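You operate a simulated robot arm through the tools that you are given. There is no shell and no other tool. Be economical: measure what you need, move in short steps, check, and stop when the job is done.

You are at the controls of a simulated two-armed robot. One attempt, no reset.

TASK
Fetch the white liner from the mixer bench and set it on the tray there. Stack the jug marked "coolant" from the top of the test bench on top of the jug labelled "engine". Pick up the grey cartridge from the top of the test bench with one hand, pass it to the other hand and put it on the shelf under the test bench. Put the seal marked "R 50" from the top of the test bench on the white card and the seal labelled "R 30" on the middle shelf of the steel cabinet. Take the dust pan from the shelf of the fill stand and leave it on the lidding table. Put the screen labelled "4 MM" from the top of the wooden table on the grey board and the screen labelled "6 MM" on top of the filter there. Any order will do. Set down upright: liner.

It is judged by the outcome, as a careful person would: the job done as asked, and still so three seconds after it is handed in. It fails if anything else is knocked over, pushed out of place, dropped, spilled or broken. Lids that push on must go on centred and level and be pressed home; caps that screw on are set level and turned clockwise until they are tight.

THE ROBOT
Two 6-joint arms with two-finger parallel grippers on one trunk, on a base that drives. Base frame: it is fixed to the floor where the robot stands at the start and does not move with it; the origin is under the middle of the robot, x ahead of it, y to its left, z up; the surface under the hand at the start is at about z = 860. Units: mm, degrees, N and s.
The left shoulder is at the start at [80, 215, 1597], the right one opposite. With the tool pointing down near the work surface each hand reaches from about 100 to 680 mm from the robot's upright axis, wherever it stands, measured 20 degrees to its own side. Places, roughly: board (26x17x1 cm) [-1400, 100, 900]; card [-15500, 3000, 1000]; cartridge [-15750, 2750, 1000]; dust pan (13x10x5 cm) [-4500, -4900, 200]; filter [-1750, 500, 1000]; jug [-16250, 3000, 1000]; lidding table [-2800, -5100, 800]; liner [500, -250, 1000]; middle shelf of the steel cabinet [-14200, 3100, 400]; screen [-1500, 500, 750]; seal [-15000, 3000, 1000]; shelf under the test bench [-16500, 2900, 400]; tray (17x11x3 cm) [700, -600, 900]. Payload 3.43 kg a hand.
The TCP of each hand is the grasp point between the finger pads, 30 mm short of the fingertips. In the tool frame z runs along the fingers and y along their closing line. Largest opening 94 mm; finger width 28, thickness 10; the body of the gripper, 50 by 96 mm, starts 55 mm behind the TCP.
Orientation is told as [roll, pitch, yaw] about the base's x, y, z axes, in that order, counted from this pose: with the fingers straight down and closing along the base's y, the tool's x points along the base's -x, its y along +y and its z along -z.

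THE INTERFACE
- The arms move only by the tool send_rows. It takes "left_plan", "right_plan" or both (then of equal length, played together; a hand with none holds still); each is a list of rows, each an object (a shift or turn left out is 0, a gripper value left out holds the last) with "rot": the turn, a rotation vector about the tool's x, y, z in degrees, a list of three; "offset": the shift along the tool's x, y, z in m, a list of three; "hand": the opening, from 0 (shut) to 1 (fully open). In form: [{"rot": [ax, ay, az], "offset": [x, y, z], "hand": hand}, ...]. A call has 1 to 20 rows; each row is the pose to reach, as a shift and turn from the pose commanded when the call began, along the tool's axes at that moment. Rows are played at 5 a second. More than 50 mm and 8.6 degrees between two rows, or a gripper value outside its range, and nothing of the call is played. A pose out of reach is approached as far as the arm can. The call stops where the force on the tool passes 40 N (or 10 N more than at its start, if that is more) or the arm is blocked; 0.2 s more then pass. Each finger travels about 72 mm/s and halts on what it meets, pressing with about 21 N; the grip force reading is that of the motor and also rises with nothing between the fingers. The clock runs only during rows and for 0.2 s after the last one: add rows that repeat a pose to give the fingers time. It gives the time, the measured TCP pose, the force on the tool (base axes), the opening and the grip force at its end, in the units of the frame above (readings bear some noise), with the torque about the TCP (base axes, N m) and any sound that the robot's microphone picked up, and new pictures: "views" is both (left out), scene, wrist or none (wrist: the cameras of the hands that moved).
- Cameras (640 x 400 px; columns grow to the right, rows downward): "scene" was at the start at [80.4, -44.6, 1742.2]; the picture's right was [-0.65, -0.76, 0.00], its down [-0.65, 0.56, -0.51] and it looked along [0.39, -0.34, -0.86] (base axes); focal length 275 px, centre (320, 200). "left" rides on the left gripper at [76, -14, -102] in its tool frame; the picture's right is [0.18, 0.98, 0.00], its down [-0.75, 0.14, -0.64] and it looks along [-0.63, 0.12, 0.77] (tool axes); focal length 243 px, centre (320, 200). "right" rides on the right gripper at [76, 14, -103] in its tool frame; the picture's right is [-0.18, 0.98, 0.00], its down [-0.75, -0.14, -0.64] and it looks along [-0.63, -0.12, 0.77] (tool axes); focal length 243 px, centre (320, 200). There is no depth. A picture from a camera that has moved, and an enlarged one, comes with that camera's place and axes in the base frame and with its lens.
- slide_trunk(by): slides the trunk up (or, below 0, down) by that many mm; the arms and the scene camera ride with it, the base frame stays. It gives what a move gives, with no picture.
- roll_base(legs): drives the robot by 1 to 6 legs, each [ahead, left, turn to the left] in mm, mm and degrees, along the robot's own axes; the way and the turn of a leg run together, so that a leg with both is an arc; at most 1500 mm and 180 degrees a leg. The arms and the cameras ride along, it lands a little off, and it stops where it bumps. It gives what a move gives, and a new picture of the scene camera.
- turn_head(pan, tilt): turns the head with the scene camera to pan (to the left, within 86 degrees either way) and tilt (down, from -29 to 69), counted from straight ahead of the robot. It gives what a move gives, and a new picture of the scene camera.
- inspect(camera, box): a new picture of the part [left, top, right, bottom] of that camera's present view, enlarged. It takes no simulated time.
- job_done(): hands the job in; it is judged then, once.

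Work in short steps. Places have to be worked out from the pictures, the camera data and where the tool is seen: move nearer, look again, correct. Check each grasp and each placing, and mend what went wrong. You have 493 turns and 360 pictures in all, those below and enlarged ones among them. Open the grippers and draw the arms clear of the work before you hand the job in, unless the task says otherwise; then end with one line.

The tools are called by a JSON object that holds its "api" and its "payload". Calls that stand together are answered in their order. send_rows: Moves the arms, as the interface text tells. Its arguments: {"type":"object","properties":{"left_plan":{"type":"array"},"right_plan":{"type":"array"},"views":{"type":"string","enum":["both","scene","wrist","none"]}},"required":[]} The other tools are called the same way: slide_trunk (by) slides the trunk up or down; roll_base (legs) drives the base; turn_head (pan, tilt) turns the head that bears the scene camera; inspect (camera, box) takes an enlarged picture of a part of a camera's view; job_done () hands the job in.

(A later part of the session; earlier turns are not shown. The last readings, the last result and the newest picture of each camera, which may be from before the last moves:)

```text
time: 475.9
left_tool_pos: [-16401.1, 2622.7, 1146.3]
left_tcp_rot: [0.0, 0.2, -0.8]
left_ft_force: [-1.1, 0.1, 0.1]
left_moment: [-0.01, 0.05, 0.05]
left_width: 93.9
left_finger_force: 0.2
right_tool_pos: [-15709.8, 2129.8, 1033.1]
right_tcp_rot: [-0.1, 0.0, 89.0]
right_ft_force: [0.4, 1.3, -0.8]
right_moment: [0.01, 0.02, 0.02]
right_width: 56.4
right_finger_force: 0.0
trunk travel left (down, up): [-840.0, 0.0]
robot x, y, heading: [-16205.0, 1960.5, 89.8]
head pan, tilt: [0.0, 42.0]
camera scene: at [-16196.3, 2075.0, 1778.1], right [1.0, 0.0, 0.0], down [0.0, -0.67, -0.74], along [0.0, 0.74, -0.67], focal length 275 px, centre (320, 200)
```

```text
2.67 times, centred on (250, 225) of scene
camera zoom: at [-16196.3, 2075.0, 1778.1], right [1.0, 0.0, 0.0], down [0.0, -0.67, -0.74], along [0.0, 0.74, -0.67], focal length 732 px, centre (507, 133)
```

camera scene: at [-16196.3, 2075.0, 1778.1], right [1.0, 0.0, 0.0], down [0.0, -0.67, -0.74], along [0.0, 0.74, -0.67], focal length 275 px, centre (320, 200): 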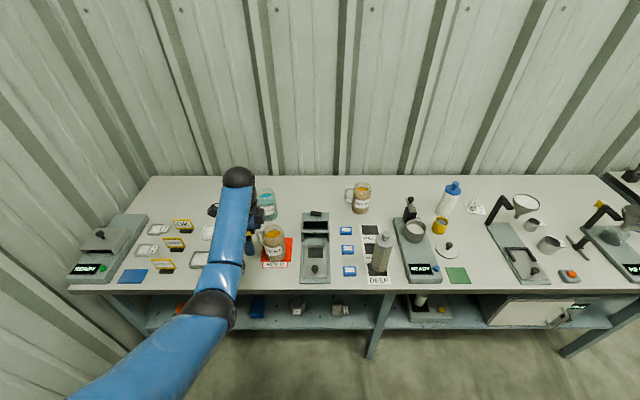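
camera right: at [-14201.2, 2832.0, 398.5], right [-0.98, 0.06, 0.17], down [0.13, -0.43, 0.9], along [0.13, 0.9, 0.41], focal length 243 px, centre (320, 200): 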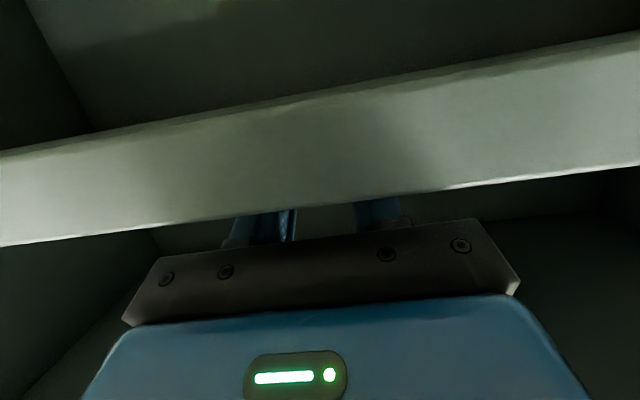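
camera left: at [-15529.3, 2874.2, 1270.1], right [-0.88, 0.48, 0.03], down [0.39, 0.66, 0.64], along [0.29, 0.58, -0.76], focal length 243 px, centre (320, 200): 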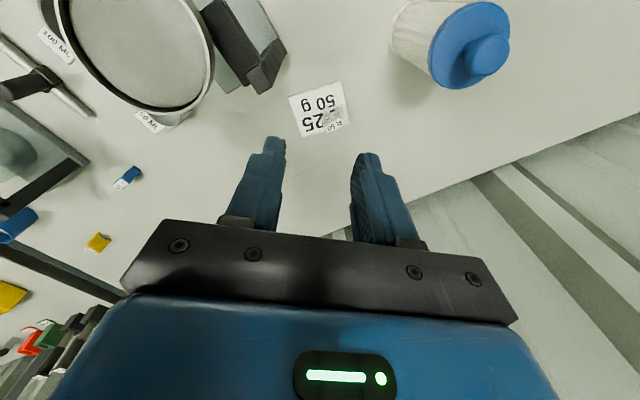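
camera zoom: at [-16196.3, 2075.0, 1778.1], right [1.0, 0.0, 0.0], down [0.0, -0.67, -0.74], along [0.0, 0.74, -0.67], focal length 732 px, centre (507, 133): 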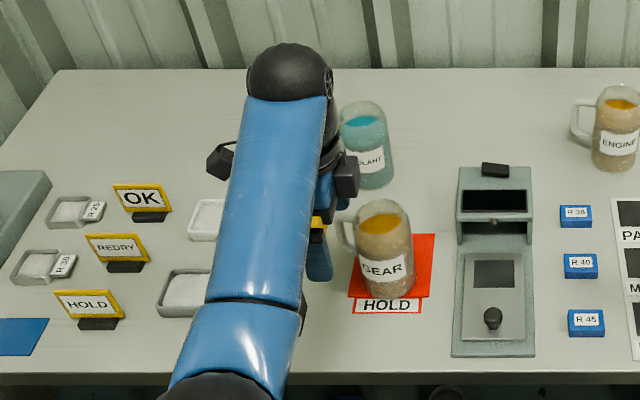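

Coolant at ≈(-16428,2935). Drive ahead 310, shift the hand to its x, and look.

{"api": "roll_base", "payload": {"legs": [[310, 0, 0]]}}

{"api": "send_rows", "payload": {"left_plan": [{"offset": [0.025, 0, 0]}, {"offset": [0.025, 0, 0.02]}], "views": "wrist"}}

```text
time: 477.9
left_tool_pos: [-16409.4, 2923.9, 1146.3]
left_tcp_rot: [0.3, 0.0, -0.4]
left_ft_force: [-0.3, -0.2, -0.2]
left_moment: [0.02, 0.06, 0.0]
left_width: 94.0
left_finger_force: 0.0
right_tool_pos: [-15714.3, 2434.7, 1034.7]
right_tcp_rot: [-0.4, -0.1, 89.3]
right_ft_force: [-0.7, -0.5, -0.4]
right_moment: [0.02, 0.0, 0.01]
right_width: 56.3
right_finger_force: 0.1
trunk travel left (down, up): [-840.0, 0.0]
robot x, y, heading: [-16205.2, 2264.0, 90.4]
head pan, tilt: [0.0, 42.0]
camera scene: at [-16203.0, 2375.5, 1778.4], right [1.0, 0.0, 0.0], down [0.0, -0.67, -0.75], along [0.0, 0.75, -0.67], focal length 275 px, centre (320, 200)
```

scene: 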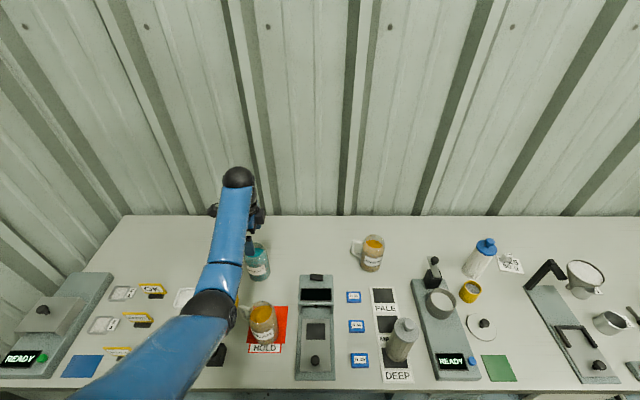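

```text
time: 478.6
left_tool_pos: [-16435.1, 2926.0, 1125.5]
left_tcp_rot: [0.2, -0.1, -0.4]
left_ft_force: [-0.4, 0.9, 0.1]
left_moment: [0.02, -0.01, -0.01]
left_width: 94.0
left_finger_force: 0.1
right_tool_pos: [-15715.5, 2434.5, 1036.6]
right_tcp_rot: [-0.5, 0.0, 89.3]
right_ft_force: [-0.2, -0.9, -0.2]
right_moment: [0.03, -0.02, 0.03]
right_width: 56.6
right_finger_force: 0.0
trunk travel left (down, up): [-840.0, 0.0]
robot x, y, heading: [-16200.1, 2266.0, 90.4]
head pan, tilt: [0.0, 42.0]
camera left: at [-16511.2, 2911.6, 1226.7], right [-0.18, 0.98, 0.0], down [0.75, 0.13, 0.64], along [0.63, 0.12, -0.77], focal length 243 px, centre (320, 200)
```

left: 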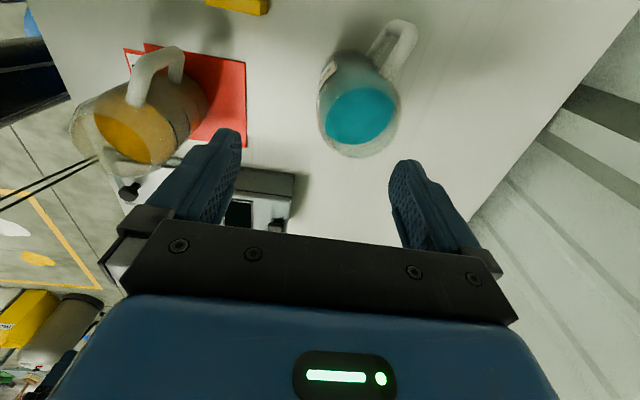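

Rim centre ≈(-16438,2963); the handle points toward −x/+y, so gripping in y is fine. Move over it and descend partway to re-measure.

{"api": "send_rows", "payload": {"left_plan": [{"offset": [0.003, 0.037, 0]}, {"offset": [0.003, 0.037, 0.03]}, {"offset": [0.003, 0.037, 0.055]}, {"offset": [0.003, 0.037, 0.055]}], "views": "wrist"}}

```text
time: 479.6
left_tool_pos: [-16436.2, 2964.0, 1069.2]
left_tcp_rot: [0.0, 0.1, -0.4]
left_ft_force: [-0.2, -0.7, 0.5]
left_moment: [0.0, 0.0, -0.03]
left_width: 94.2
left_finger_force: 0.0
right_tool_pos: [-15714.6, 2435.4, 1035.4]
right_tcp_rot: [-0.3, 0.0, 89.3]
right_ft_force: [0.4, 0.0, -0.4]
right_moment: [-0.02, 0.06, 0.01]
right_width: 56.4
right_finger_force: 0.0
trunk travel left (down, up): [-840.0, 0.0]
robot x, y, heading: [-16201.2, 2265.7, 90.4]
head pan, tilt: [0.0, 42.0]
camera left: at [-16512.0, 2950.0, 1171.9], right [-0.18, 0.98, 0.0], down [0.75, 0.13, 0.64], along [0.63, 0.12, -0.77], focal length 243 px, centre (320, 200)
```

left: 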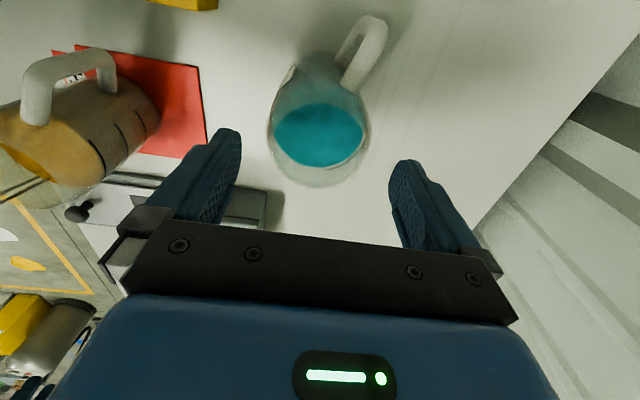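

Rim ≈ z 1003, centre x≈-16426, y≈2965. Shift +11 in x and descend to z≈965.

{"api": "send_rows", "payload": {"left_plan": [{"offset": [-0.011, 0.001, 0]}, {"offset": [-0.011, 0.001, 0.025]}, {"offset": [-0.011, 0.001, 0.05]}, {"offset": [-0.011, 0.001, 0.07]}, {"offset": [-0.011, 0.001, 0.07]}], "views": "both"}}

{"api": "inspect", "payload": {"camera": "scene", "box": [180, 180, 320, 320]}}

```text
time: 480.8
left_tool_pos: [-16426.8, 2958.6, 1002.4]
left_tcp_rot: [0.2, 0.0, -0.5]
left_ft_force: [0.0, 0.9, -0.6]
left_moment: [-0.03, 0.02, 0.0]
left_width: 94.3
left_finger_force: 0.1
left hand out of reach, approached as far as the arm can: row 4, 5
right_tool_pos: [-15715.5, 2436.6, 1036.6]
right_tcp_rot: [-0.4, 0.0, 89.2]
right_ft_force: [0.2, 0.4, 0.5]
right_moment: [-0.01, -0.01, -0.01]
right_width: 56.5
right_finger_force: 0.0
trunk travel left (down, up): [-840.0, 0.0]
robot x, y, heading: [-16198.6, 2265.5, 90.1]
head pan, tilt: [0.0, 42.0]
camera scene: at [-16203.4, 2379.3, 1778.1], right [1.0, 0.0, 0.0], down [0.0, -0.67, -0.74], along [0.0, 0.74, -0.67], focal length 275 px, centre (320, 200)
camera left: at [-16501.8, 2944.5, 1105.0], right [-0.18, 0.98, 0.0], down [0.75, 0.13, 0.64], along [0.63, 0.12, -0.77], focal length 243 px, centre (320, 200)
```

scene: 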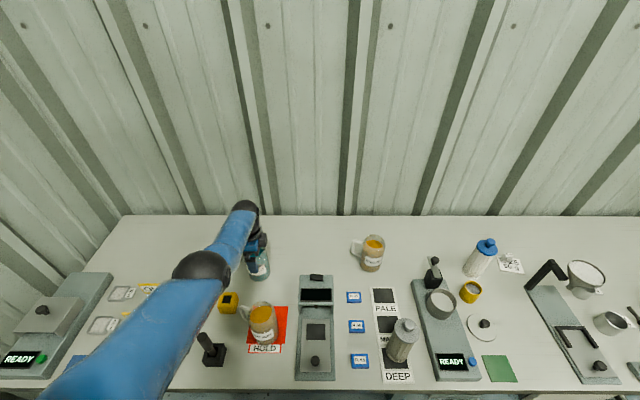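
left: 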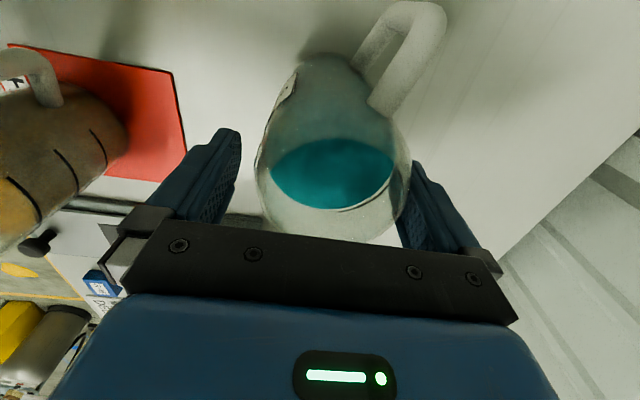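

```text
2.86 times, centred on (250, 250) of scene
camera zoom: at [-16203.4, 2379.3, 1778.1], right [1.0, 0.0, 0.0], down [0.0, -0.67, -0.74], along [0.0, 0.74, -0.67], focal length 785 px, centre (520, 57)
```

zoom: 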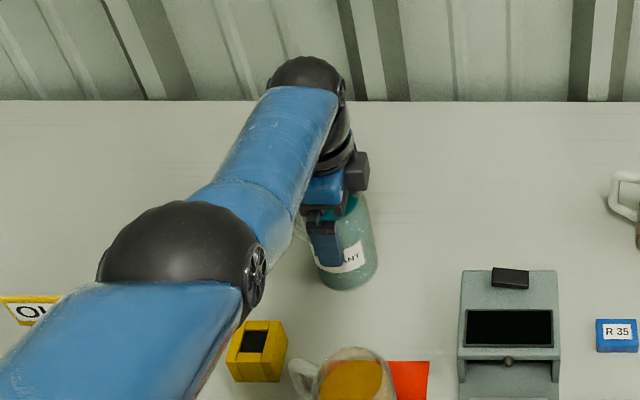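

The arm is at full stretch and ~6 mm short in y. Nudge the base 8 mm forward, then check.

{"api": "roll_base", "payload": {"legs": [[8, 0, 0]]}}

{"api": "inspect", "payload": {"camera": "left", "box": [160, 50, 480, 250]}}

```text
time: 481.5
left_tool_pos: [-16426.0, 2966.1, 1003.0]
left_tcp_rot: [0.2, 0.0, -0.5]
left_ft_force: [-0.8, -0.5, 1.0]
left_moment: [0.02, 0.0, 0.0]
left_width: 93.9
left_finger_force: 0.2
right_tool_pos: [-15716.0, 2443.3, 1036.2]
right_tcp_rot: [-0.4, 0.0, 89.2]
right_ft_force: [-0.5, -0.9, 0.0]
right_moment: [0.0, 0.0, 0.0]
right_width: 56.5
right_finger_force: 0.1
trunk travel left (down, up): [-840.0, 0.0]
robot x, y, heading: [-16203.7, 2276.7, 90.3]
head pan, tilt: [0.0, 42.0]
camera scene: at [-16203.6, 2385.5, 1778.3], right [1.0, 0.0, 0.0], down [0.0, -0.67, -0.74], along [0.0, 0.74, -0.67], focal length 275 px, centre (320, 200)
```

scene: 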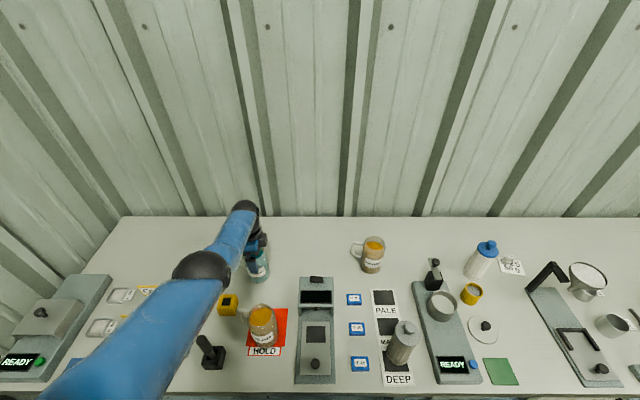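

```text
2.00 times, centred on (320, 150) of left
camera zoom: at [-16501.9, 2951.3, 1105.8], right [-0.18, 0.98, 0.0], down [0.75, 0.13, 0.64], along [0.63, 0.12, -0.77], focal length 485 px, centre (320, 300)
```

zoom: 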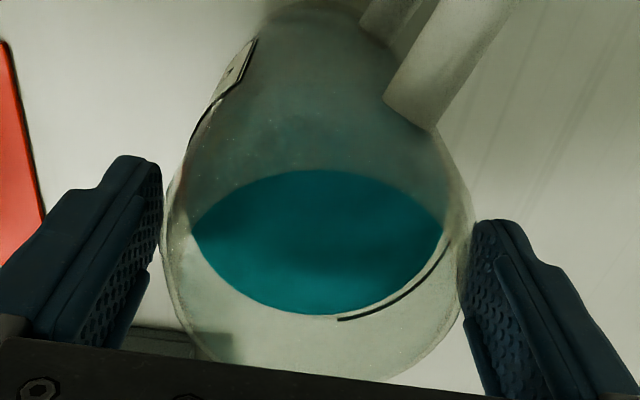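

Centred with ~4 mm either side. Lower the trunk 36 mm.

{"api": "slide_trunk", "payload": {"by": -36}}

{"api": "inspect", "payload": {"camera": "left", "box": [160, 50, 480, 250]}}

```text
time: 482.3
left_tool_pos: [-16426.5, 2965.9, 966.7]
left_tcp_rot: [0.3, 0.0, -0.4]
left_ft_force: [0.8, 0.4, 0.1]
left_moment: [0.0, 0.01, -0.01]
left_width: 94.1
left_finger_force: 0.1
right_tool_pos: [-15715.7, 2443.1, 999.8]
right_tcp_rot: [-0.4, 0.0, 89.2]
right_ft_force: [0.4, -0.4, -1.1]
right_moment: [0.01, 0.0, 0.03]
right_width: 56.5
right_finger_force: 0.1
trunk travel left (down, up): [-804.0, 36.0]
robot x, y, heading: [-16200.5, 2271.1, 90.4]
head pan, tilt: [0.0, 42.0]
```

```text
2.00 times, centred on (320, 150) of left
camera zoom: at [-16501.8, 2951.9, 1069.4], right [-0.18, 0.98, 0.0], down [0.75, 0.13, 0.64], along [0.63, 0.12, -0.77], focal length 485 px, centre (320, 300)
```

zoom: 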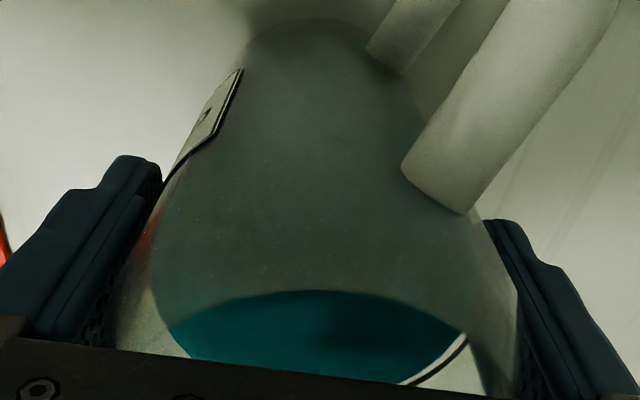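

No contact; close the grip.

{"api": "send_rows", "payload": {"left_plan": [{"hand": 0.8}, {"hand": 0.6}, {"hand": 0.4}, {"hand": 0.2}, {"hand": 0.2}], "views": "none"}}

{"api": "slide_trunk", "payload": {"by": 20}}

```text
time: 483.5
left_tool_pos: [-16425.1, 2966.9, 966.9]
left_tcp_rot: [0.1, 0.1, -0.4]
left_ft_force: [-1.4, -2.1, 2.7]
left_moment: [-0.47, -0.02, -0.02]
left_width: 81.9
left_finger_force: 20.8
right_tool_pos: [-15714.7, 2443.7, 999.6]
right_tcp_rot: [-0.3, 0.0, 89.4]
right_ft_force: [-0.8, -0.1, -0.6]
right_moment: [0.01, 0.0, 0.0]
right_width: 56.3
right_finger_force: 0.0
trunk travel left (down, up): [-804.0, 36.0]
robot x, y, heading: [-16201.8, 2275.1, 90.4]
head pan, tilt: [0.0, 42.0]
```

```text
time: 484.2
left_tool_pos: [-16426.0, 2966.1, 986.5]
left_tcp_rot: [0.1, 0.0, -0.5]
left_ft_force: [-0.5, -0.1, -5.4]
left_moment: [0.0, 0.0, 0.01]
left_width: 81.8
left_finger_force: 21.1
right_tool_pos: [-15715.2, 2444.5, 1019.2]
right_tcp_rot: [-0.5, 0.0, 89.3]
right_ft_force: [-0.6, 0.0, 0.1]
right_moment: [0.01, 0.03, -0.01]
right_width: 56.6
right_finger_force: 0.0
trunk travel left (down, up): [-824.0, 16.0]
robot x, y, heading: [-16202.4, 2273.3, 90.2]
head pan, tilt: [0.0, 42.0]
```

Jug held (5.4 N, level). Raise the trunk fully, then try lifting with the arm gently.

{"api": "slide_trunk", "payload": {"by": 16}}

{"api": "send_rows", "payload": {"left_plan": [{"offset": [0, 0, -0.01]}, {"offset": [0, 0, -0.025]}, {"offset": [0, 0, -0.04]}], "views": "none"}}

```text
time: 484.8
left_tool_pos: [-16426.8, 2965.9, 1001.8]
left_tcp_rot: [0.0, 0.0, -0.3]
left_ft_force: [-0.4, 0.3, -5.1]
left_moment: [0.0, -0.08, -0.05]
left_width: 81.9
left_finger_force: 21.4
right_tool_pos: [-15714.7, 2445.4, 1035.6]
right_tcp_rot: [-0.5, 0.0, 89.3]
right_ft_force: [-0.1, -0.3, -0.8]
right_moment: [-0.01, 0.02, 0.0]
right_width: 56.5
right_finger_force: 0.0
trunk travel left (down, up): [-840.0, 0.0]
robot x, y, heading: [-16200.8, 2274.9, 90.4]
head pan, tilt: [0.0, 42.0]
```

```text
time: 485.6
left_tool_pos: [-16427.0, 2967.8, 1041.2]
left_tcp_rot: [0.1, 0.0, -0.4]
left_ft_force: [-0.8, 0.3, -5.9]
left_moment: [0.0, -0.04, 0.01]
left_width: 81.9
left_finger_force: 20.8
right_tool_pos: [-15715.2, 2445.2, 1035.4]
right_tcp_rot: [-0.4, 0.2, 89.3]
right_ft_force: [0.5, -0.6, 1.1]
right_moment: [0.04, -0.02, -0.01]
right_width: 56.4
right_finger_force: 0.0
trunk travel left (down, up): [-840.0, 0.0]
robot x, y, heading: [-16204.1, 2274.6, 90.2]
head pan, tilt: [0.0, 42.0]
```

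It lifts fine. Continue up to z≈1160 slowly.

{"api": "send_rows", "payload": {"left_plan": [{"offset": [0, 0, -0.02]}, {"offset": [0, 0, -0.04]}, {"offset": [0, 0, -0.06]}, {"offset": [0, 0, -0.08]}, {"offset": [0, 0, -0.1]}, {"offset": [0, 0, -0.12]}, {"offset": [0, 0, -0.12]}], "views": "scene"}}

{"api": "inspect", "payload": {"camera": "scene", "box": [200, 140, 440, 300]}}

```text
time: 487.2
left_tool_pos: [-16426.9, 2968.5, 1161.9]
left_tcp_rot: [0.0, -0.1, -0.3]
left_ft_force: [0.1, -0.4, -6.2]
left_moment: [-0.01, -0.07, 0.0]
left_width: 82.3
left_finger_force: 20.6
right_tool_pos: [-15715.6, 2445.1, 1035.2]
right_tcp_rot: [-0.4, 0.2, 89.3]
right_ft_force: [0.0, -0.2, 0.4]
right_moment: [0.01, -0.01, 0.01]
right_width: 56.4
right_finger_force: 0.1
trunk travel left (down, up): [-840.0, 0.0]
robot x, y, heading: [-16201.9, 2273.2, 90.2]
head pan, tilt: [0.0, 42.0]
camera scene: at [-16204.1, 2389.3, 1778.0], right [1.0, 0.0, 0.0], down [0.0, -0.67, -0.74], along [0.0, 0.74, -0.67], focal length 275 px, centre (320, 200)
```

scene: 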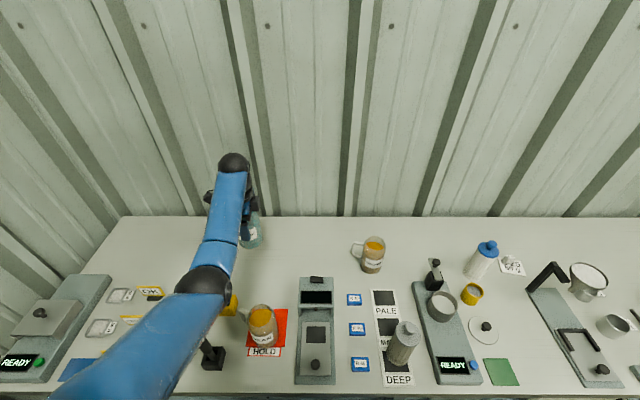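

```text
2.50 times, centred on (320, 220) of scene
camera zoom: at [-16204.1, 2389.3, 1778.0], right [1.0, 0.0, 0.0], down [0.0, -0.67, -0.74], along [0.0, 0.74, -0.67], focal length 687 px, centre (320, 150)
```

zoom: 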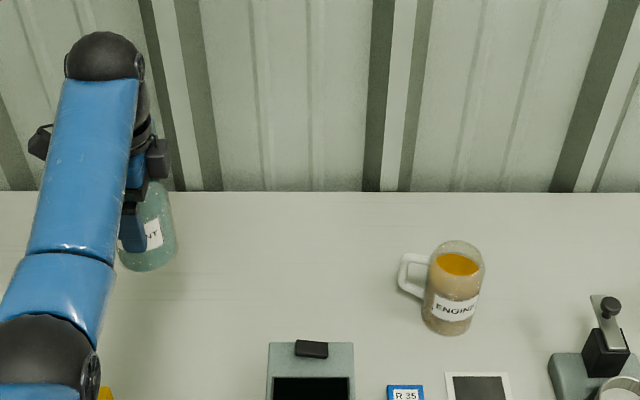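

Engine jug centre ≈(-16007,2995). Jug bottom is at ~1075, clear of everything. Drive right 300 first and check.

{"api": "roll_base", "payload": {"legs": [[0, -300, 0]]}}

{"api": "inspect", "payload": {"camera": "left", "box": [0, 0, 640, 400]}}

{"api": "inspect", "payload": {"camera": "scene", "box": [180, 150, 400, 300]}}

```text
time: 489.2
left_tool_pos: [-16131.6, 2970.3, 1162.1]
left_tcp_rot: [0.3, -0.1, -0.3]
left_ft_force: [0.3, 0.6, -5.7]
left_moment: [-0.02, -0.1, 0.02]
left_width: 81.8
left_finger_force: 21.0
right_tool_pos: [-15420.0, 2447.3, 1036.8]
right_tcp_rot: [-0.6, 0.1, 89.4]
right_ft_force: [0.1, -0.1, 0.1]
right_moment: [-0.02, -0.02, 0.04]
right_width: 56.3
right_finger_force: 0.1
trunk travel left (down, up): [-840.0, 0.0]
robot x, y, heading: [-15902.3, 2277.1, 90.3]
head pan, tilt: [0.0, 42.0]
camera scene: at [-15910.9, 2390.8, 1778.0], right [1.0, 0.01, 0.0], down [0.01, -0.67, -0.74], along [0.0, 0.74, -0.67], focal length 275 px, centre (320, 200)
```

scene: 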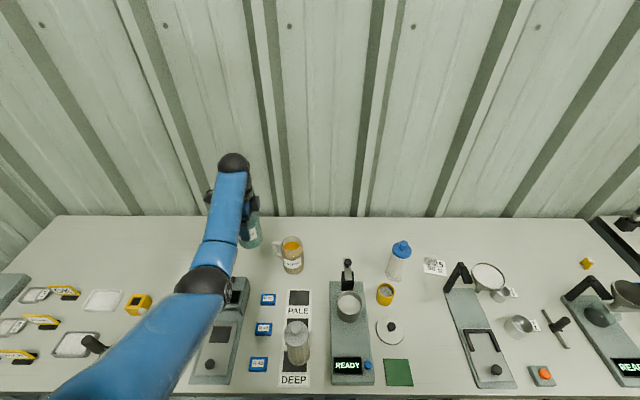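

```text
1.00 times, centred on (320, 200) of left (not enlarged: the box is as wide or as high as the picture)
camera zoom: at [-16208.8, 2956.0, 1263.9], right [-0.18, 0.98, 0.0], down [0.75, 0.14, 0.64], along [0.63, 0.12, -0.76], focal length 243 px, centre (320, 200)
```

zoom: 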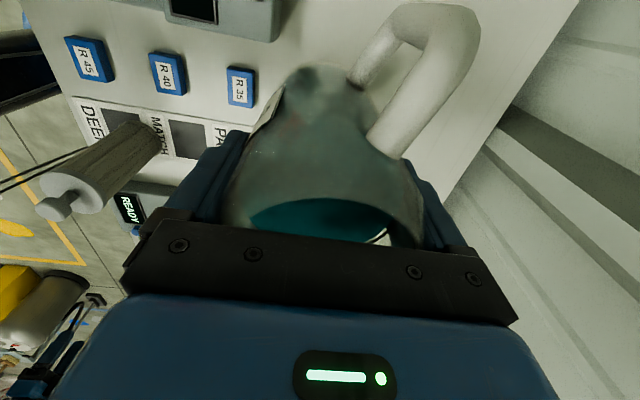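

```text
2.67 times, centred on (290, 225) of scene
camera zoom: at [-15910.9, 2390.8, 1778.0], right [1.0, 0.01, 0.0], down [0.01, -0.67, -0.74], along [0.0, 0.74, -0.67], focal length 732 px, centre (400, 133)
```

zoom: 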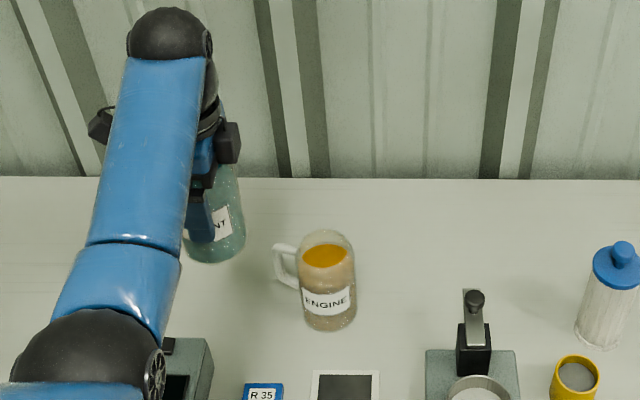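

Engine rim ≈ (-16008,2994) z≈1022; the held jug's centre is ~5 mm toward −x of the TCP. Drive 128 right and 24 ahead.

{"api": "roll_base", "payload": {"legs": [[24, -128, 0]]}}

{"api": "inspect", "payload": {"camera": "scene", "box": [190, 140, 350, 280]}}

```text
time: 490.5
left_tool_pos: [-16008.3, 2994.8, 1161.9]
left_tcp_rot: [0.0, -0.2, -0.2]
left_ft_force: [-0.9, 1.4, -5.0]
left_moment: [-0.01, -0.09, 0.0]
left_width: 82.0
left_finger_force: 21.1
right_tool_pos: [-15294.4, 2471.4, 1036.6]
right_tcp_rot: [-0.7, 0.1, 89.4]
right_ft_force: [-0.4, 0.0, 0.7]
right_moment: [-0.01, -0.03, -0.03]
right_width: 56.2
right_finger_force: 0.1
trunk travel left (down, up): [-840.0, 0.0]
robot x, y, heading: [-15772.8, 2301.1, 90.1]
head pan, tilt: [0.0, 42.0]
camera scene: at [-15787.5, 2414.1, 1778.1], right [1.0, 0.01, 0.01], down [0.01, -0.67, -0.74], along [0.0, 0.74, -0.67], focal length 275 px, centre (320, 200)
```

scene: 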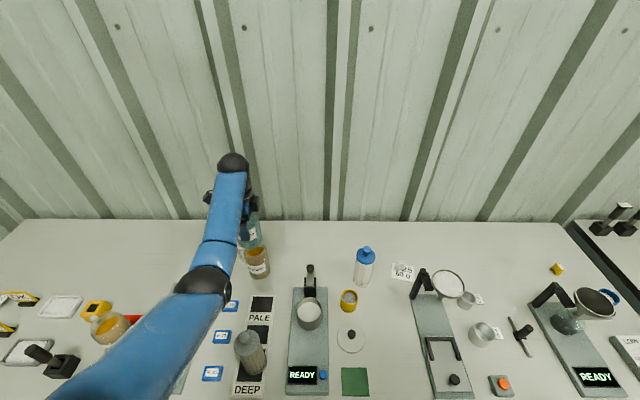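

```text
2.86 times, centred on (270, 210) of scene
camera zoom: at [-15787.5, 2414.1, 1778.1], right [1.0, 0.01, 0.01], down [0.01, -0.67, -0.74], along [0.0, 0.74, -0.67], focal length 785 px, centre (463, 171)
```

zoom: 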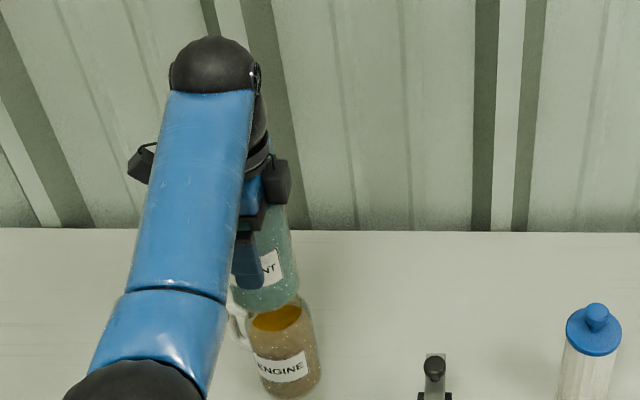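

Alignment looks right (x within ~1 mm). Nudge +3 in y and lower to ~1120, then check.

{"api": "send_rows", "payload": {"left_plan": [{"offset": [-0.001, 0.003, 0.015]}, {"offset": [-0.001, 0.003, 0.03]}, {"offset": [-0.001, 0.003, 0.042]}, {"offset": [-0.001, 0.003, 0.042]}], "views": "wrist"}}

{"api": "inspect", "payload": {"camera": "scene", "box": [220, 190, 310, 290]}}

```text
time: 491.5
left_tool_pos: [-15998.9, 2999.0, 1120.2]
left_tcp_rot: [-0.1, 0.1, -0.1]
left_ft_force: [1.0, 0.1, -4.9]
left_moment: [-0.01, -0.02, 0.02]
left_width: 81.8
left_finger_force: 20.9
right_tool_pos: [-15287.4, 2472.0, 1034.1]
right_tcp_rot: [-0.4, 0.2, 89.4]
right_ft_force: [0.5, 0.0, -0.1]
right_moment: [0.01, -0.01, -0.03]
right_width: 56.2
right_finger_force: 0.1
trunk travel left (down, up): [-840.0, 0.0]
robot x, y, heading: [-15773.0, 2301.8, 90.5]
head pan, tilt: [0.0, 42.0]
camera left: at [-16075.2, 2984.8, 1222.9], right [-0.18, 0.98, 0.0], down [0.76, 0.14, 0.64], along [0.63, 0.12, -0.77], focal length 243 px, centre (320, 200)
```

left: 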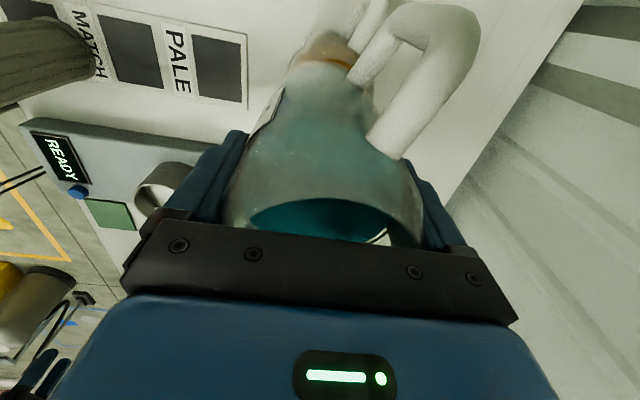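

```text
4.00 times, centred on (265, 240) of scene
camera zoom: at [-15775.0, 2415.9, 1777.9], right [1.0, 0.01, 0.0], down [0.0, -0.67, -0.74], along [-0.01, 0.74, -0.67], focal length 1099 px, centre (540, 40)
```

zoom: 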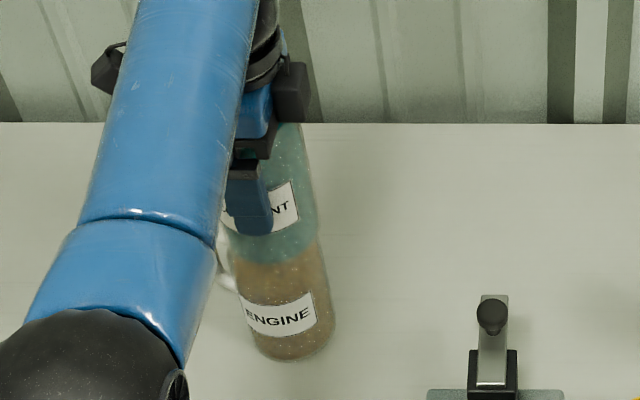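

Aligned within a few mm. Lower in small steps until it seats.

{"api": "send_rows", "payload": {"left_plan": [{"offset": [0, 0.002, 0.003]}, {"offset": [0, 0.002, 0.006]}, {"offset": [0, 0.002, 0.008]}], "views": "none"}}

{"api": "send_rows", "payload": {"left_plan": [{"offset": [0, 0, 0.002]}, {"offset": [0, 0, 0.004]}], "views": "none"}}

```text
time: 492.3
left_tool_pos: [-16000.2, 3000.2, 1112.3]
left_tcp_rot: [0.0, 0.0, -0.2]
left_ft_force: [-0.2, -0.7, -5.6]
left_moment: [-0.01, -0.05, -0.01]
left_width: 81.8
left_finger_force: 20.5
right_tool_pos: [-15290.0, 2472.1, 1035.2]
right_tcp_rot: [-0.3, 0.1, 89.5]
right_ft_force: [0.1, -0.5, 0.5]
right_moment: [-0.02, -0.02, -0.03]
right_width: 56.3
right_finger_force: 0.0
trunk travel left (down, up): [-840.0, 0.0]
robot x, y, heading: [-15778.2, 2295.1, 90.5]
head pan, tilt: [0.0, 42.0]
```

```text
time: 492.9
left_tool_pos: [-16000.3, 3000.5, 1108.8]
left_tcp_rot: [0.1, 0.0, -0.2]
left_ft_force: [0.7, -0.4, -5.8]
left_moment: [-0.02, -0.01, 0.02]
left_width: 81.9
left_finger_force: 21.2
right_tool_pos: [-15289.6, 2472.2, 1035.0]
right_tcp_rot: [-0.4, 0.1, 89.4]
right_ft_force: [-0.4, 1.1, 1.0]
right_moment: [-0.01, 0.0, 0.02]
right_width: 56.3
right_finger_force: 0.1
trunk travel left (down, up): [-840.0, 0.0]
robot x, y, heading: [-15776.4, 2301.2, 90.3]
head pan, tilt: [0.0, 42.0]
```

Not yet; continue down stepwise.

{"api": "send_rows", "payload": {"left_plan": [{"offset": [0, 0, 0.002]}, {"offset": [0, 0, 0.004]}], "views": "none"}}

{"api": "send_rows", "payload": {"left_plan": [{"offset": [0, 0, 0.002]}, {"offset": [0, 0, 0.004]}], "views": "none"}}

{"api": "inspect", "payload": {"camera": "scene", "box": [220, 190, 310, 290]}}

```text
time: 493.5
left_tool_pos: [-16000.1, 2998.2, 1106.5]
left_tcp_rot: [0.4, 0.1, -0.3]
left_ft_force: [-0.9, 2.2, 8.5]
left_moment: [-0.3, 0.19, -0.05]
left_width: 81.8
left_finger_force: 20.8
right_tool_pos: [-15289.4, 2470.0, 1036.0]
right_tcp_rot: [-0.4, 0.0, 89.4]
right_ft_force: [-0.4, 0.3, 0.5]
right_moment: [0.03, -0.03, 0.01]
right_width: 56.6
right_finger_force: 0.1
trunk travel left (down, up): [-840.0, 0.0]
robot x, y, heading: [-15778.2, 2302.4, 90.5]
head pan, tilt: [0.0, 42.0]
```

```text
time: 494.1
left_tool_pos: [-16000.2, 2998.0, 1104.3]
left_tcp_rot: [0.6, 0.1, -0.2]
left_ft_force: [-3.5, 4.7, 24.3]
left_moment: [-0.08, 0.42, -0.04]
left_width: 81.2
left_finger_force: 21.2
right_tool_pos: [-15289.0, 2468.1, 1036.1]
right_tcp_rot: [-0.3, 0.0, 89.4]
right_ft_force: [0.2, 0.2, 0.1]
right_moment: [0.02, -0.01, 0.0]
right_width: 56.3
right_finger_force: 0.0
trunk travel left (down, up): [-840.0, 0.0]
robot x, y, heading: [-15773.1, 2297.5, 90.6]
head pan, tilt: [0.0, 42.0]
```

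```text
4.00 times, centred on (265, 240) of scene
camera zoom: at [-15776.9, 2409.7, 1778.7], right [1.0, 0.01, 0.0], down [0.0, -0.67, -0.74], along [-0.01, 0.74, -0.67], focal length 1099 px, centre (540, 40)
```

zoom: 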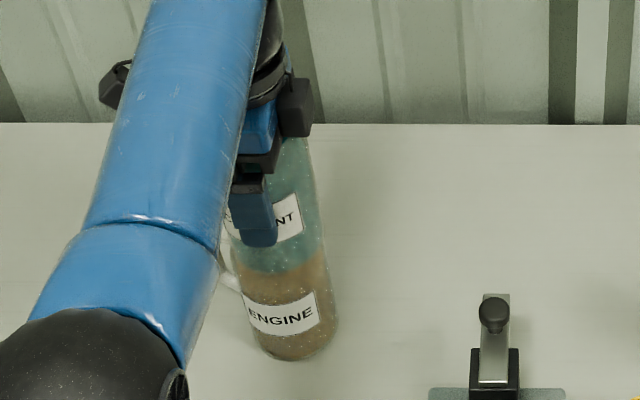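

Seated. Ease off ~2.5 mm and check the force.

{"api": "send_rows", "payload": {"left_plan": [{"offset": [0, 0, -0.0015]}, {"offset": [0, 0, -0.0025]}], "views": "none"}}

```text
time: 494.7
left_tool_pos: [-16001.1, 2997.4, 1104.3]
left_tcp_rot: [0.4, 0.0, -0.3]
left_ft_force: [-4.5, 7.0, 21.6]
left_moment: [0.75, 0.49, -0.02]
left_width: 81.0
left_finger_force: 21.0
right_tool_pos: [-15289.6, 2470.9, 1035.1]
right_tcp_rot: [-0.4, 0.0, 89.4]
right_ft_force: [0.7, 1.1, -0.2]
right_moment: [0.0, -0.01, -0.03]
right_width: 56.5
right_finger_force: 0.1
trunk travel left (down, up): [-840.0, 0.0]
robot x, y, heading: [-15773.0, 2302.4, 90.4]
head pan, tilt: [0.0, 42.0]
```

{"api": "send_rows", "payload": {"left_plan": [{"offset": [0, 0, -0.0015]}, {"offset": [0, 0, -0.003]}], "views": "none"}}

```text
time: 495.3
left_tool_pos: [-16001.1, 2997.7, 1105.2]
left_tcp_rot: [-0.1, 0.0, -0.2]
left_ft_force: [-1.1, 2.7, 6.1]
left_moment: [0.46, -0.24, 0.04]
left_width: 80.8
left_finger_force: 21.0
right_tool_pos: [-15289.7, 2471.0, 1034.6]
right_tcp_rot: [-0.4, 0.0, 89.5]
right_ft_force: [0.5, 0.6, 0.5]
right_moment: [0.01, 0.0, 0.01]
right_width: 56.2
right_finger_force: 0.0
trunk travel left (down, up): [-840.0, 0.0]
robot x, y, heading: [-15779.9, 2298.6, 90.3]
head pan, tilt: [0.0, 42.0]
```

Ease 1 mm more, then open slowly.

{"api": "send_rows", "payload": {"left_plan": [{"offset": [0, 0, -0.001]}, {"offset": [0, 0, -0.001], "hand": 0.88}, {"offset": [0, 0, -0.001], "hand": 0.92}, {"offset": [0, 0, -0.001], "hand": 1.0}, {"offset": [0, 0, -0.001]}], "views": "wrist"}}

{"api": "inspect", "payload": {"camera": "scene", "box": [220, 190, 310, 290]}}

```text
time: 496.5
left_tool_pos: [-16001.0, 2998.9, 1107.2]
left_tcp_rot: [0.1, 0.0, -0.2]
left_ft_force: [0.4, 0.4, 0.1]
left_moment: [0.01, 0.01, 0.02]
left_width: 94.1
left_finger_force: 0.2
right_tool_pos: [-15289.0, 2471.7, 1036.1]
right_tcp_rot: [-0.4, 0.1, 89.4]
right_ft_force: [0.3, -0.4, 0.0]
right_moment: [0.0, 0.02, -0.02]
right_width: 56.4
right_finger_force: 0.0
trunk travel left (down, up): [-840.0, 0.0]
robot x, y, heading: [-15774.9, 2303.7, 90.5]
head pan, tilt: [0.0, 42.0]
camera left: at [-16076.9, 2984.3, 1209.9], right [-0.18, 0.98, 0.0], down [0.75, 0.14, 0.64], along [0.63, 0.12, -0.77], focal length 243 px, centre (320, 200)
```

left: 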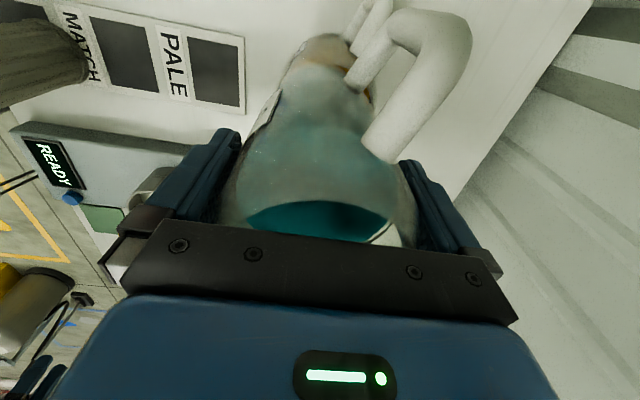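

```text
4.00 times, centred on (265, 240) of scene
camera zoom: at [-15777.9, 2414.4, 1778.1], right [1.0, 0.01, 0.0], down [0.0, -0.67, -0.74], along [0.0, 0.74, -0.67], focal length 1099 px, centre (540, 40)
```

zoom: 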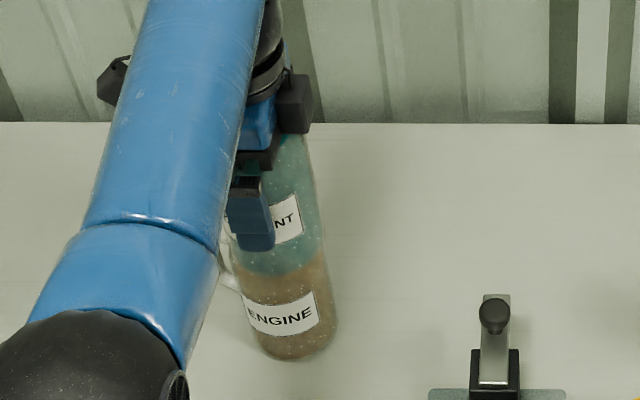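

The stack stands on its own. Rise straight up slowly, checking for drag.

{"api": "send_rows", "payload": {"left_plan": [{"offset": [0, 0, -0.01]}, {"offset": [0, 0, -0.02]}, {"offset": [0, 0, -0.03]}], "views": "wrist"}}

```text
time: 497.3
left_tool_pos: [-16003.1, 2999.2, 1137.2]
left_tcp_rot: [0.3, -0.1, -0.2]
left_ft_force: [0.1, 0.1, 0.9]
left_moment: [0.0, 0.01, 0.02]
left_width: 94.1
left_finger_force: 0.0
right_tool_pos: [-15289.1, 2470.6, 1034.6]
right_tcp_rot: [-0.4, 0.0, 89.4]
right_ft_force: [0.0, 0.3, -0.2]
right_moment: [-0.03, 0.0, -0.02]
right_width: 56.2
right_finger_force: 0.0
trunk travel left (down, up): [-840.0, 0.0]
robot x, y, heading: [-15773.2, 2299.8, 90.2]
head pan, tilt: [0.0, 42.0]
camera left: at [-16077.7, 2984.4, 1240.2], right [-0.18, 0.98, 0.0], down [0.75, 0.14, 0.64], along [0.63, 0.12, -0.77], focal length 243 px, centre (320, 200)
```

left: 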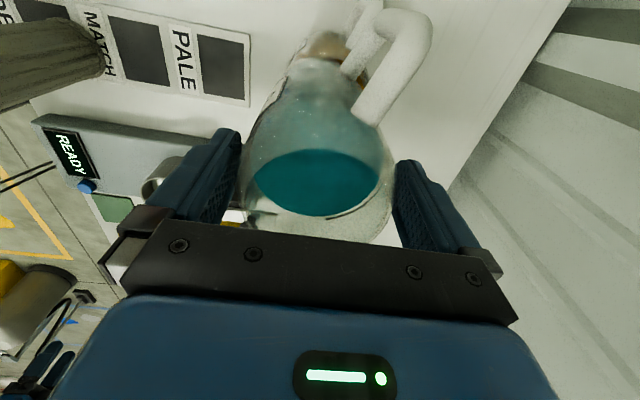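

Near finger is close to the jug; shift 2 mm toward −y and keep rising.

{"api": "send_rows", "payload": {"left_plan": [{"offset": [0, -0.002, -0.002]}, {"offset": [0, -0.002, -0.015]}, {"offset": [0, -0.002, -0.03]}, {"offset": [0, -0.002, -0.045]}, {"offset": [0, -0.002, -0.06]}, {"offset": [0, -0.002, -0.075]}], "views": "wrist"}}

```text
time: 498.7
left_tool_pos: [-16001.2, 2995.9, 1211.1]
left_tcp_rot: [0.1, 0.0, -0.2]
left_ft_force: [0.1, 0.0, 0.8]
left_moment: [0.01, 0.0, 0.03]
left_width: 93.9
left_finger_force: 0.0
right_tool_pos: [-15289.3, 2471.0, 1035.2]
right_tcp_rot: [-0.4, 0.1, 89.3]
right_ft_force: [-0.8, 0.2, 0.0]
right_moment: [-0.01, -0.01, -0.02]
right_width: 56.3
right_finger_force: 0.0
trunk travel left (down, up): [-840.0, 0.0]
robot x, y, heading: [-15777.7, 2302.8, 90.8]
head pan, tilt: [0.0, 42.0]
camera left: at [-16077.4, 2982.2, 1314.5], right [-0.18, 0.98, 0.0], down [0.75, 0.14, 0.64], along [0.63, 0.12, -0.77], focal length 243 px, centre (320, 200)
```

left: 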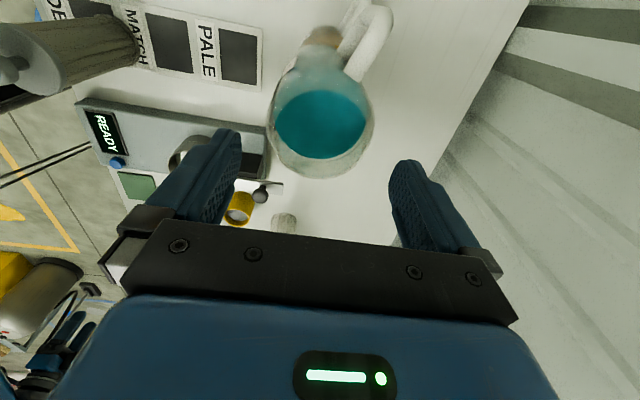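

Clear above the stack. Raise 25 more, then back off the base and check the stack.

{"api": "send_rows", "payload": {"left_plan": [{"offset": [0, 0, -0.015]}, {"offset": [0, 0, -0.025]}], "views": "none"}}

{"api": "roll_base", "payload": {"legs": [[-330, 0, -0.5]]}}

{"api": "inspect", "payload": {"camera": "scene", "box": [180, 130, 360, 310]}}

```text
time: 499.3
left_tool_pos: [-15999.7, 3003.6, 1232.4]
left_tcp_rot: [0.0, 0.0, -0.2]
left_ft_force: [-0.4, -0.2, 0.8]
left_moment: [-0.04, 0.0, 0.0]
left_width: 94.0
left_finger_force: 0.0
left hand out of reach, approached as far as the arm can: row 1, 2
right_tool_pos: [-15290.1, 2471.9, 1035.3]
right_tcp_rot: [-0.3, 0.1, 89.4]
right_ft_force: [-0.4, 0.8, -0.5]
right_moment: [-0.01, 0.01, -0.02]
right_width: 56.4
right_finger_force: 0.1
trunk travel left (down, up): [-840.0, 0.0]
robot x, y, heading: [-15777.0, 2298.4, 90.3]
head pan, tilt: [0.0, 42.0]
```

```text
time: 501.5
left_tool_pos: [-15992.9, 2686.9, 1230.8]
left_tcp_rot: [0.0, 0.0, -0.8]
left_ft_force: [0.0, 0.0, 0.5]
left_moment: [-0.02, 0.01, 0.03]
left_width: 94.0
left_finger_force: 0.1
right_tool_pos: [-15287.2, 2146.8, 1035.0]
right_tcp_rot: [-0.3, 0.3, 88.8]
right_ft_force: [-1.2, -0.8, 0.8]
right_moment: [-0.01, 0.0, 0.01]
right_width: 56.6
right_finger_force: 0.0
trunk travel left (down, up): [-840.0, 0.0]
robot x, y, heading: [-15779.2, 1977.1, 89.7]
head pan, tilt: [0.0, 42.0]
camera scene: at [-15776.3, 2096.3, 1777.7], right [1.0, 0.0, 0.0], down [0.0, -0.67, -0.74], along [0.0, 0.74, -0.67], focal length 275 px, centre (320, 200)
```

scene: 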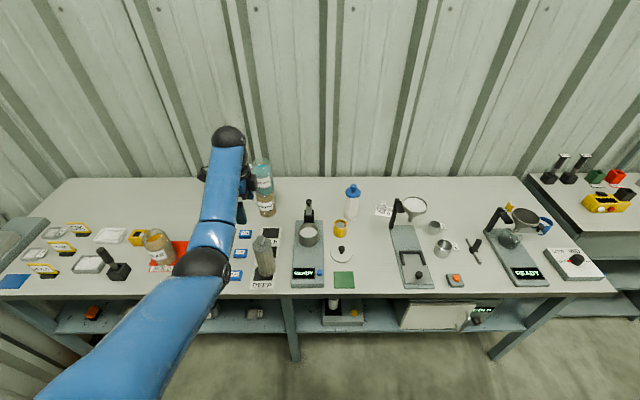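

```text
2.22 times, centred on (270, 220) of scene
camera zoom: at [-15776.3, 2096.3, 1777.7], right [1.0, 0.0, 0.0], down [0.0, -0.67, -0.74], along [0.0, 0.74, -0.67], focal length 610 px, centre (431, 156)
```

zoom: 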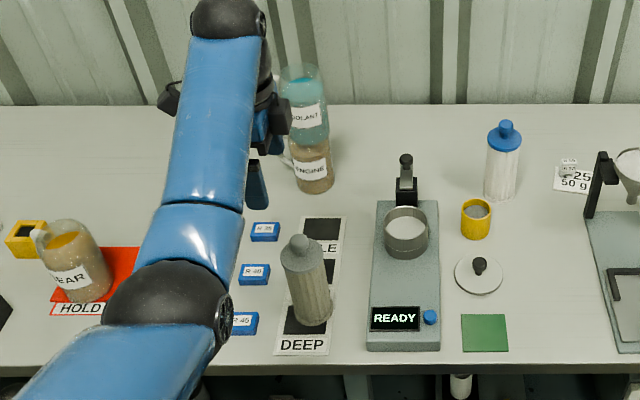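

The stack is good. Now re-pose: rotate the left hand back and park it at the left; the right hand will pick the cartridge (≈(-15977,2690), ~66 mm wide, top ≈1069).

{"api": "send_rows", "payload": {"left_plan": [{"rot": [0, 0, -8], "offset": [0, -0.01, 0.01]}, {"rot": [0, 0, -16], "offset": [0, -0.03, 0.03]}, {"rot": [0, 0, -24], "offset": [0, -0.05, 0.05]}, {"rot": [0, 0, -32], "offset": [0, -0.05, 0.06]}, {"rot": [0, 0, -40], "offset": [0, -0.05, 0.06]}, {"rot": [0, 0, -48], "offset": [0, -0.05, 0.06]}, {"rot": [0, 0, -56], "offset": [0, -0.05, 0.06]}, {"rot": [0, 0, -64], "offset": [0, -0.05, 0.06]}, {"rot": [0, 0, -72], "offset": [0, -0.05, 0.06]}, {"rot": [0, 0, -80], "offset": [0, -0.05, 0.06]}, {"rot": [0, 0, -88], "offset": [0, -0.05, 0.06]}, {"rot": [0, 0, -90], "offset": [0, -0.05, 0.06]}], "views": "none"}}

{"api": "send_rows", "payload": {"left_plan": [{"offset": [0.02, 0.02, 0.03]}, {"offset": [0.05, 0.04, 0.05]}, {"offset": [0.085, 0.06, 0.07]}, {"offset": [0.12, 0.08, 0.09]}, {"offset": [0.155, 0.1, 0.11]}, {"offset": [0.19, 0.12, 0.13]}, {"offset": [0.23, 0.14, 0.14]}, {"offset": [0.27, 0.16, 0.15]}, {"offset": [0.31, 0.18, 0.16]}, {"offset": [0.35, 0.2, 0.165]}, {"offset": [0.39, 0.22, 0.165]}, {"offset": [0.43, 0.24, 0.165]}, {"offset": [0.47, 0.26, 0.165]}], "views": "none"}}

```text
time: 504.1
left_tool_pos: [-15990.6, 2638.8, 1167.5]
left_tcp_rot: [0.0, -0.2, 89.3]
left_ft_force: [-0.9, 0.4, -0.7]
left_moment: [-0.02, 0.0, 0.01]
left_width: 93.9
left_finger_force: 0.0
left hand out of reach, approached as far as the arm can: row 1, 2, 3, 4, 5, 6, 7, 8, 9, 10, 11, 12
right_tool_pos: [-15287.6, 2142.9, 1034.5]
right_tcp_rot: [-0.4, 0.1, 88.8]
right_ft_force: [0.0, -0.2, 0.1]
right_moment: [0.01, 0.01, -0.01]
right_width: 56.5
right_finger_force: 0.0
trunk travel left (down, up): [-840.0, 0.0]
robot x, y, heading: [-15779.1, 1980.5, 89.6]
head pan, tilt: [0.0, 42.0]
```

```text
time: 506.9
left_tool_pos: [-16261.8, 2171.3, 1004.0]
left_tcp_rot: [-0.1, -0.2, 89.1]
left_ft_force: [0.4, 0.2, 0.3]
left_moment: [0.01, -0.01, 0.0]
left_width: 93.9
left_finger_force: 0.1
right_tool_pos: [-15288.8, 2143.8, 1036.4]
right_tcp_rot: [-0.4, 0.0, 88.7]
right_ft_force: [0.9, 0.2, 1.1]
right_moment: [0.01, 0.0, -0.02]
right_width: 56.2
right_finger_force: 0.0
trunk travel left (down, up): [-840.0, 0.0]
robot x, y, heading: [-15775.5, 1977.6, 89.7]
head pan, tilt: [0.0, 42.0]
```

Drive left 416 and extend the right hand forward/up, fully open.

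{"api": "roll_base", "payload": {"legs": [[0, 416, 0.3]]}}

{"api": "send_rows", "payload": {"right_plan": [{"offset": [-0.036, 0.022, 0.0], "hand": 1}, {"offset": [-0.072, 0.044, 0]}, {"offset": [-0.108, 0.066, 0]}, {"offset": [-0.144, 0.088, 0.0]}, {"offset": [-0.18, 0.11, 0]}, {"offset": [-0.216, 0.132, 0]}, {"offset": [-0.252, 0.154, 0]}, {"offset": [-0.288, 0.176, 0]}, {"offset": [-0.324, 0.198, 0]}, {"offset": [-0.36, 0.22, -0.01]}, {"offset": [-0.395, 0.242, -0.03]}, {"offset": [-0.43, 0.265, -0.05]}, {"offset": [-0.45, 0.27, -0.09]}, {"offset": [-0.46, 0.27, -0.11]}], "views": "scene"}}

```text
time: 509.4
left_tool_pos: [-16678.9, 2170.0, 1005.8]
left_tcp_rot: [0.1, -0.2, 89.5]
left_ft_force: [0.2, 0.1, -0.7]
left_moment: [0.04, 0.03, 0.0]
left_width: 94.1
left_finger_force: 0.2
right_tool_pos: [-15704.4, 2146.2, 1034.3]
right_tcp_rot: [-0.3, -0.2, 89.0]
right_ft_force: [-0.7, -0.1, 0.1]
right_moment: [0.0, 0.01, 0.02]
right_width: 56.4
right_finger_force: 0.0
trunk travel left (down, up): [-840.0, 0.0]
robot x, y, heading: [-16194.3, 1981.8, 89.8]
head pan, tilt: [0.0, 42.0]
camera scene: at [-16191.6, 2092.8, 1778.1], right [1.0, 0.0, 0.0], down [0.0, -0.67, -0.74], along [0.0, 0.74, -0.67], focal length 275 px, centre (320, 200)
```

scene: 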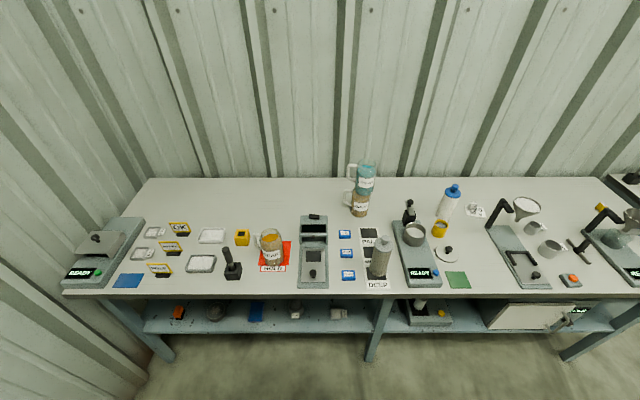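

```text
time: 512.5
left_tool_pos: [-16681.6, 2171.5, 1004.3]
left_tcp_rot: [0.0, -0.1, 89.4]
left_ft_force: [-0.3, -0.6, 0.1]
left_moment: [-0.05, 0.0, 0.02]
left_width: 94.2
left_finger_force: 0.0
right_tool_pos: [-15967.6, 2613.9, 1141.1]
right_tcp_rot: [-0.4, 0.1, 89.0]
right_ft_force: [0.4, 0.2, 0.2]
right_moment: [-0.01, 0.0, 0.0]
right_width: 93.7
right_finger_force: 0.1
right hand out of reach, approached as far as the arm can: row 14
trunk travel left (down, up): [-840.0, 0.0]
robot x, y, heading: [-16194.3, 1977.0, 90.2]
head pan, tilt: [0.0, 42.0]
camera scene: at [-16195.4, 2093.0, 1778.1], right [1.0, 0.0, 0.0], down [0.0, -0.67, -0.74], along [0.0, 0.74, -0.67], focal length 275 px, centre (320, 200)
```

scene: 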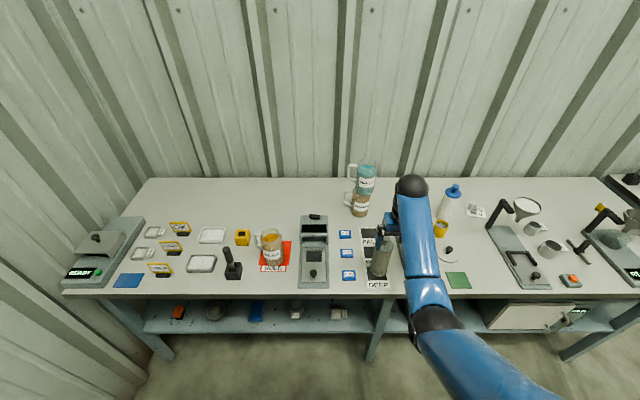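

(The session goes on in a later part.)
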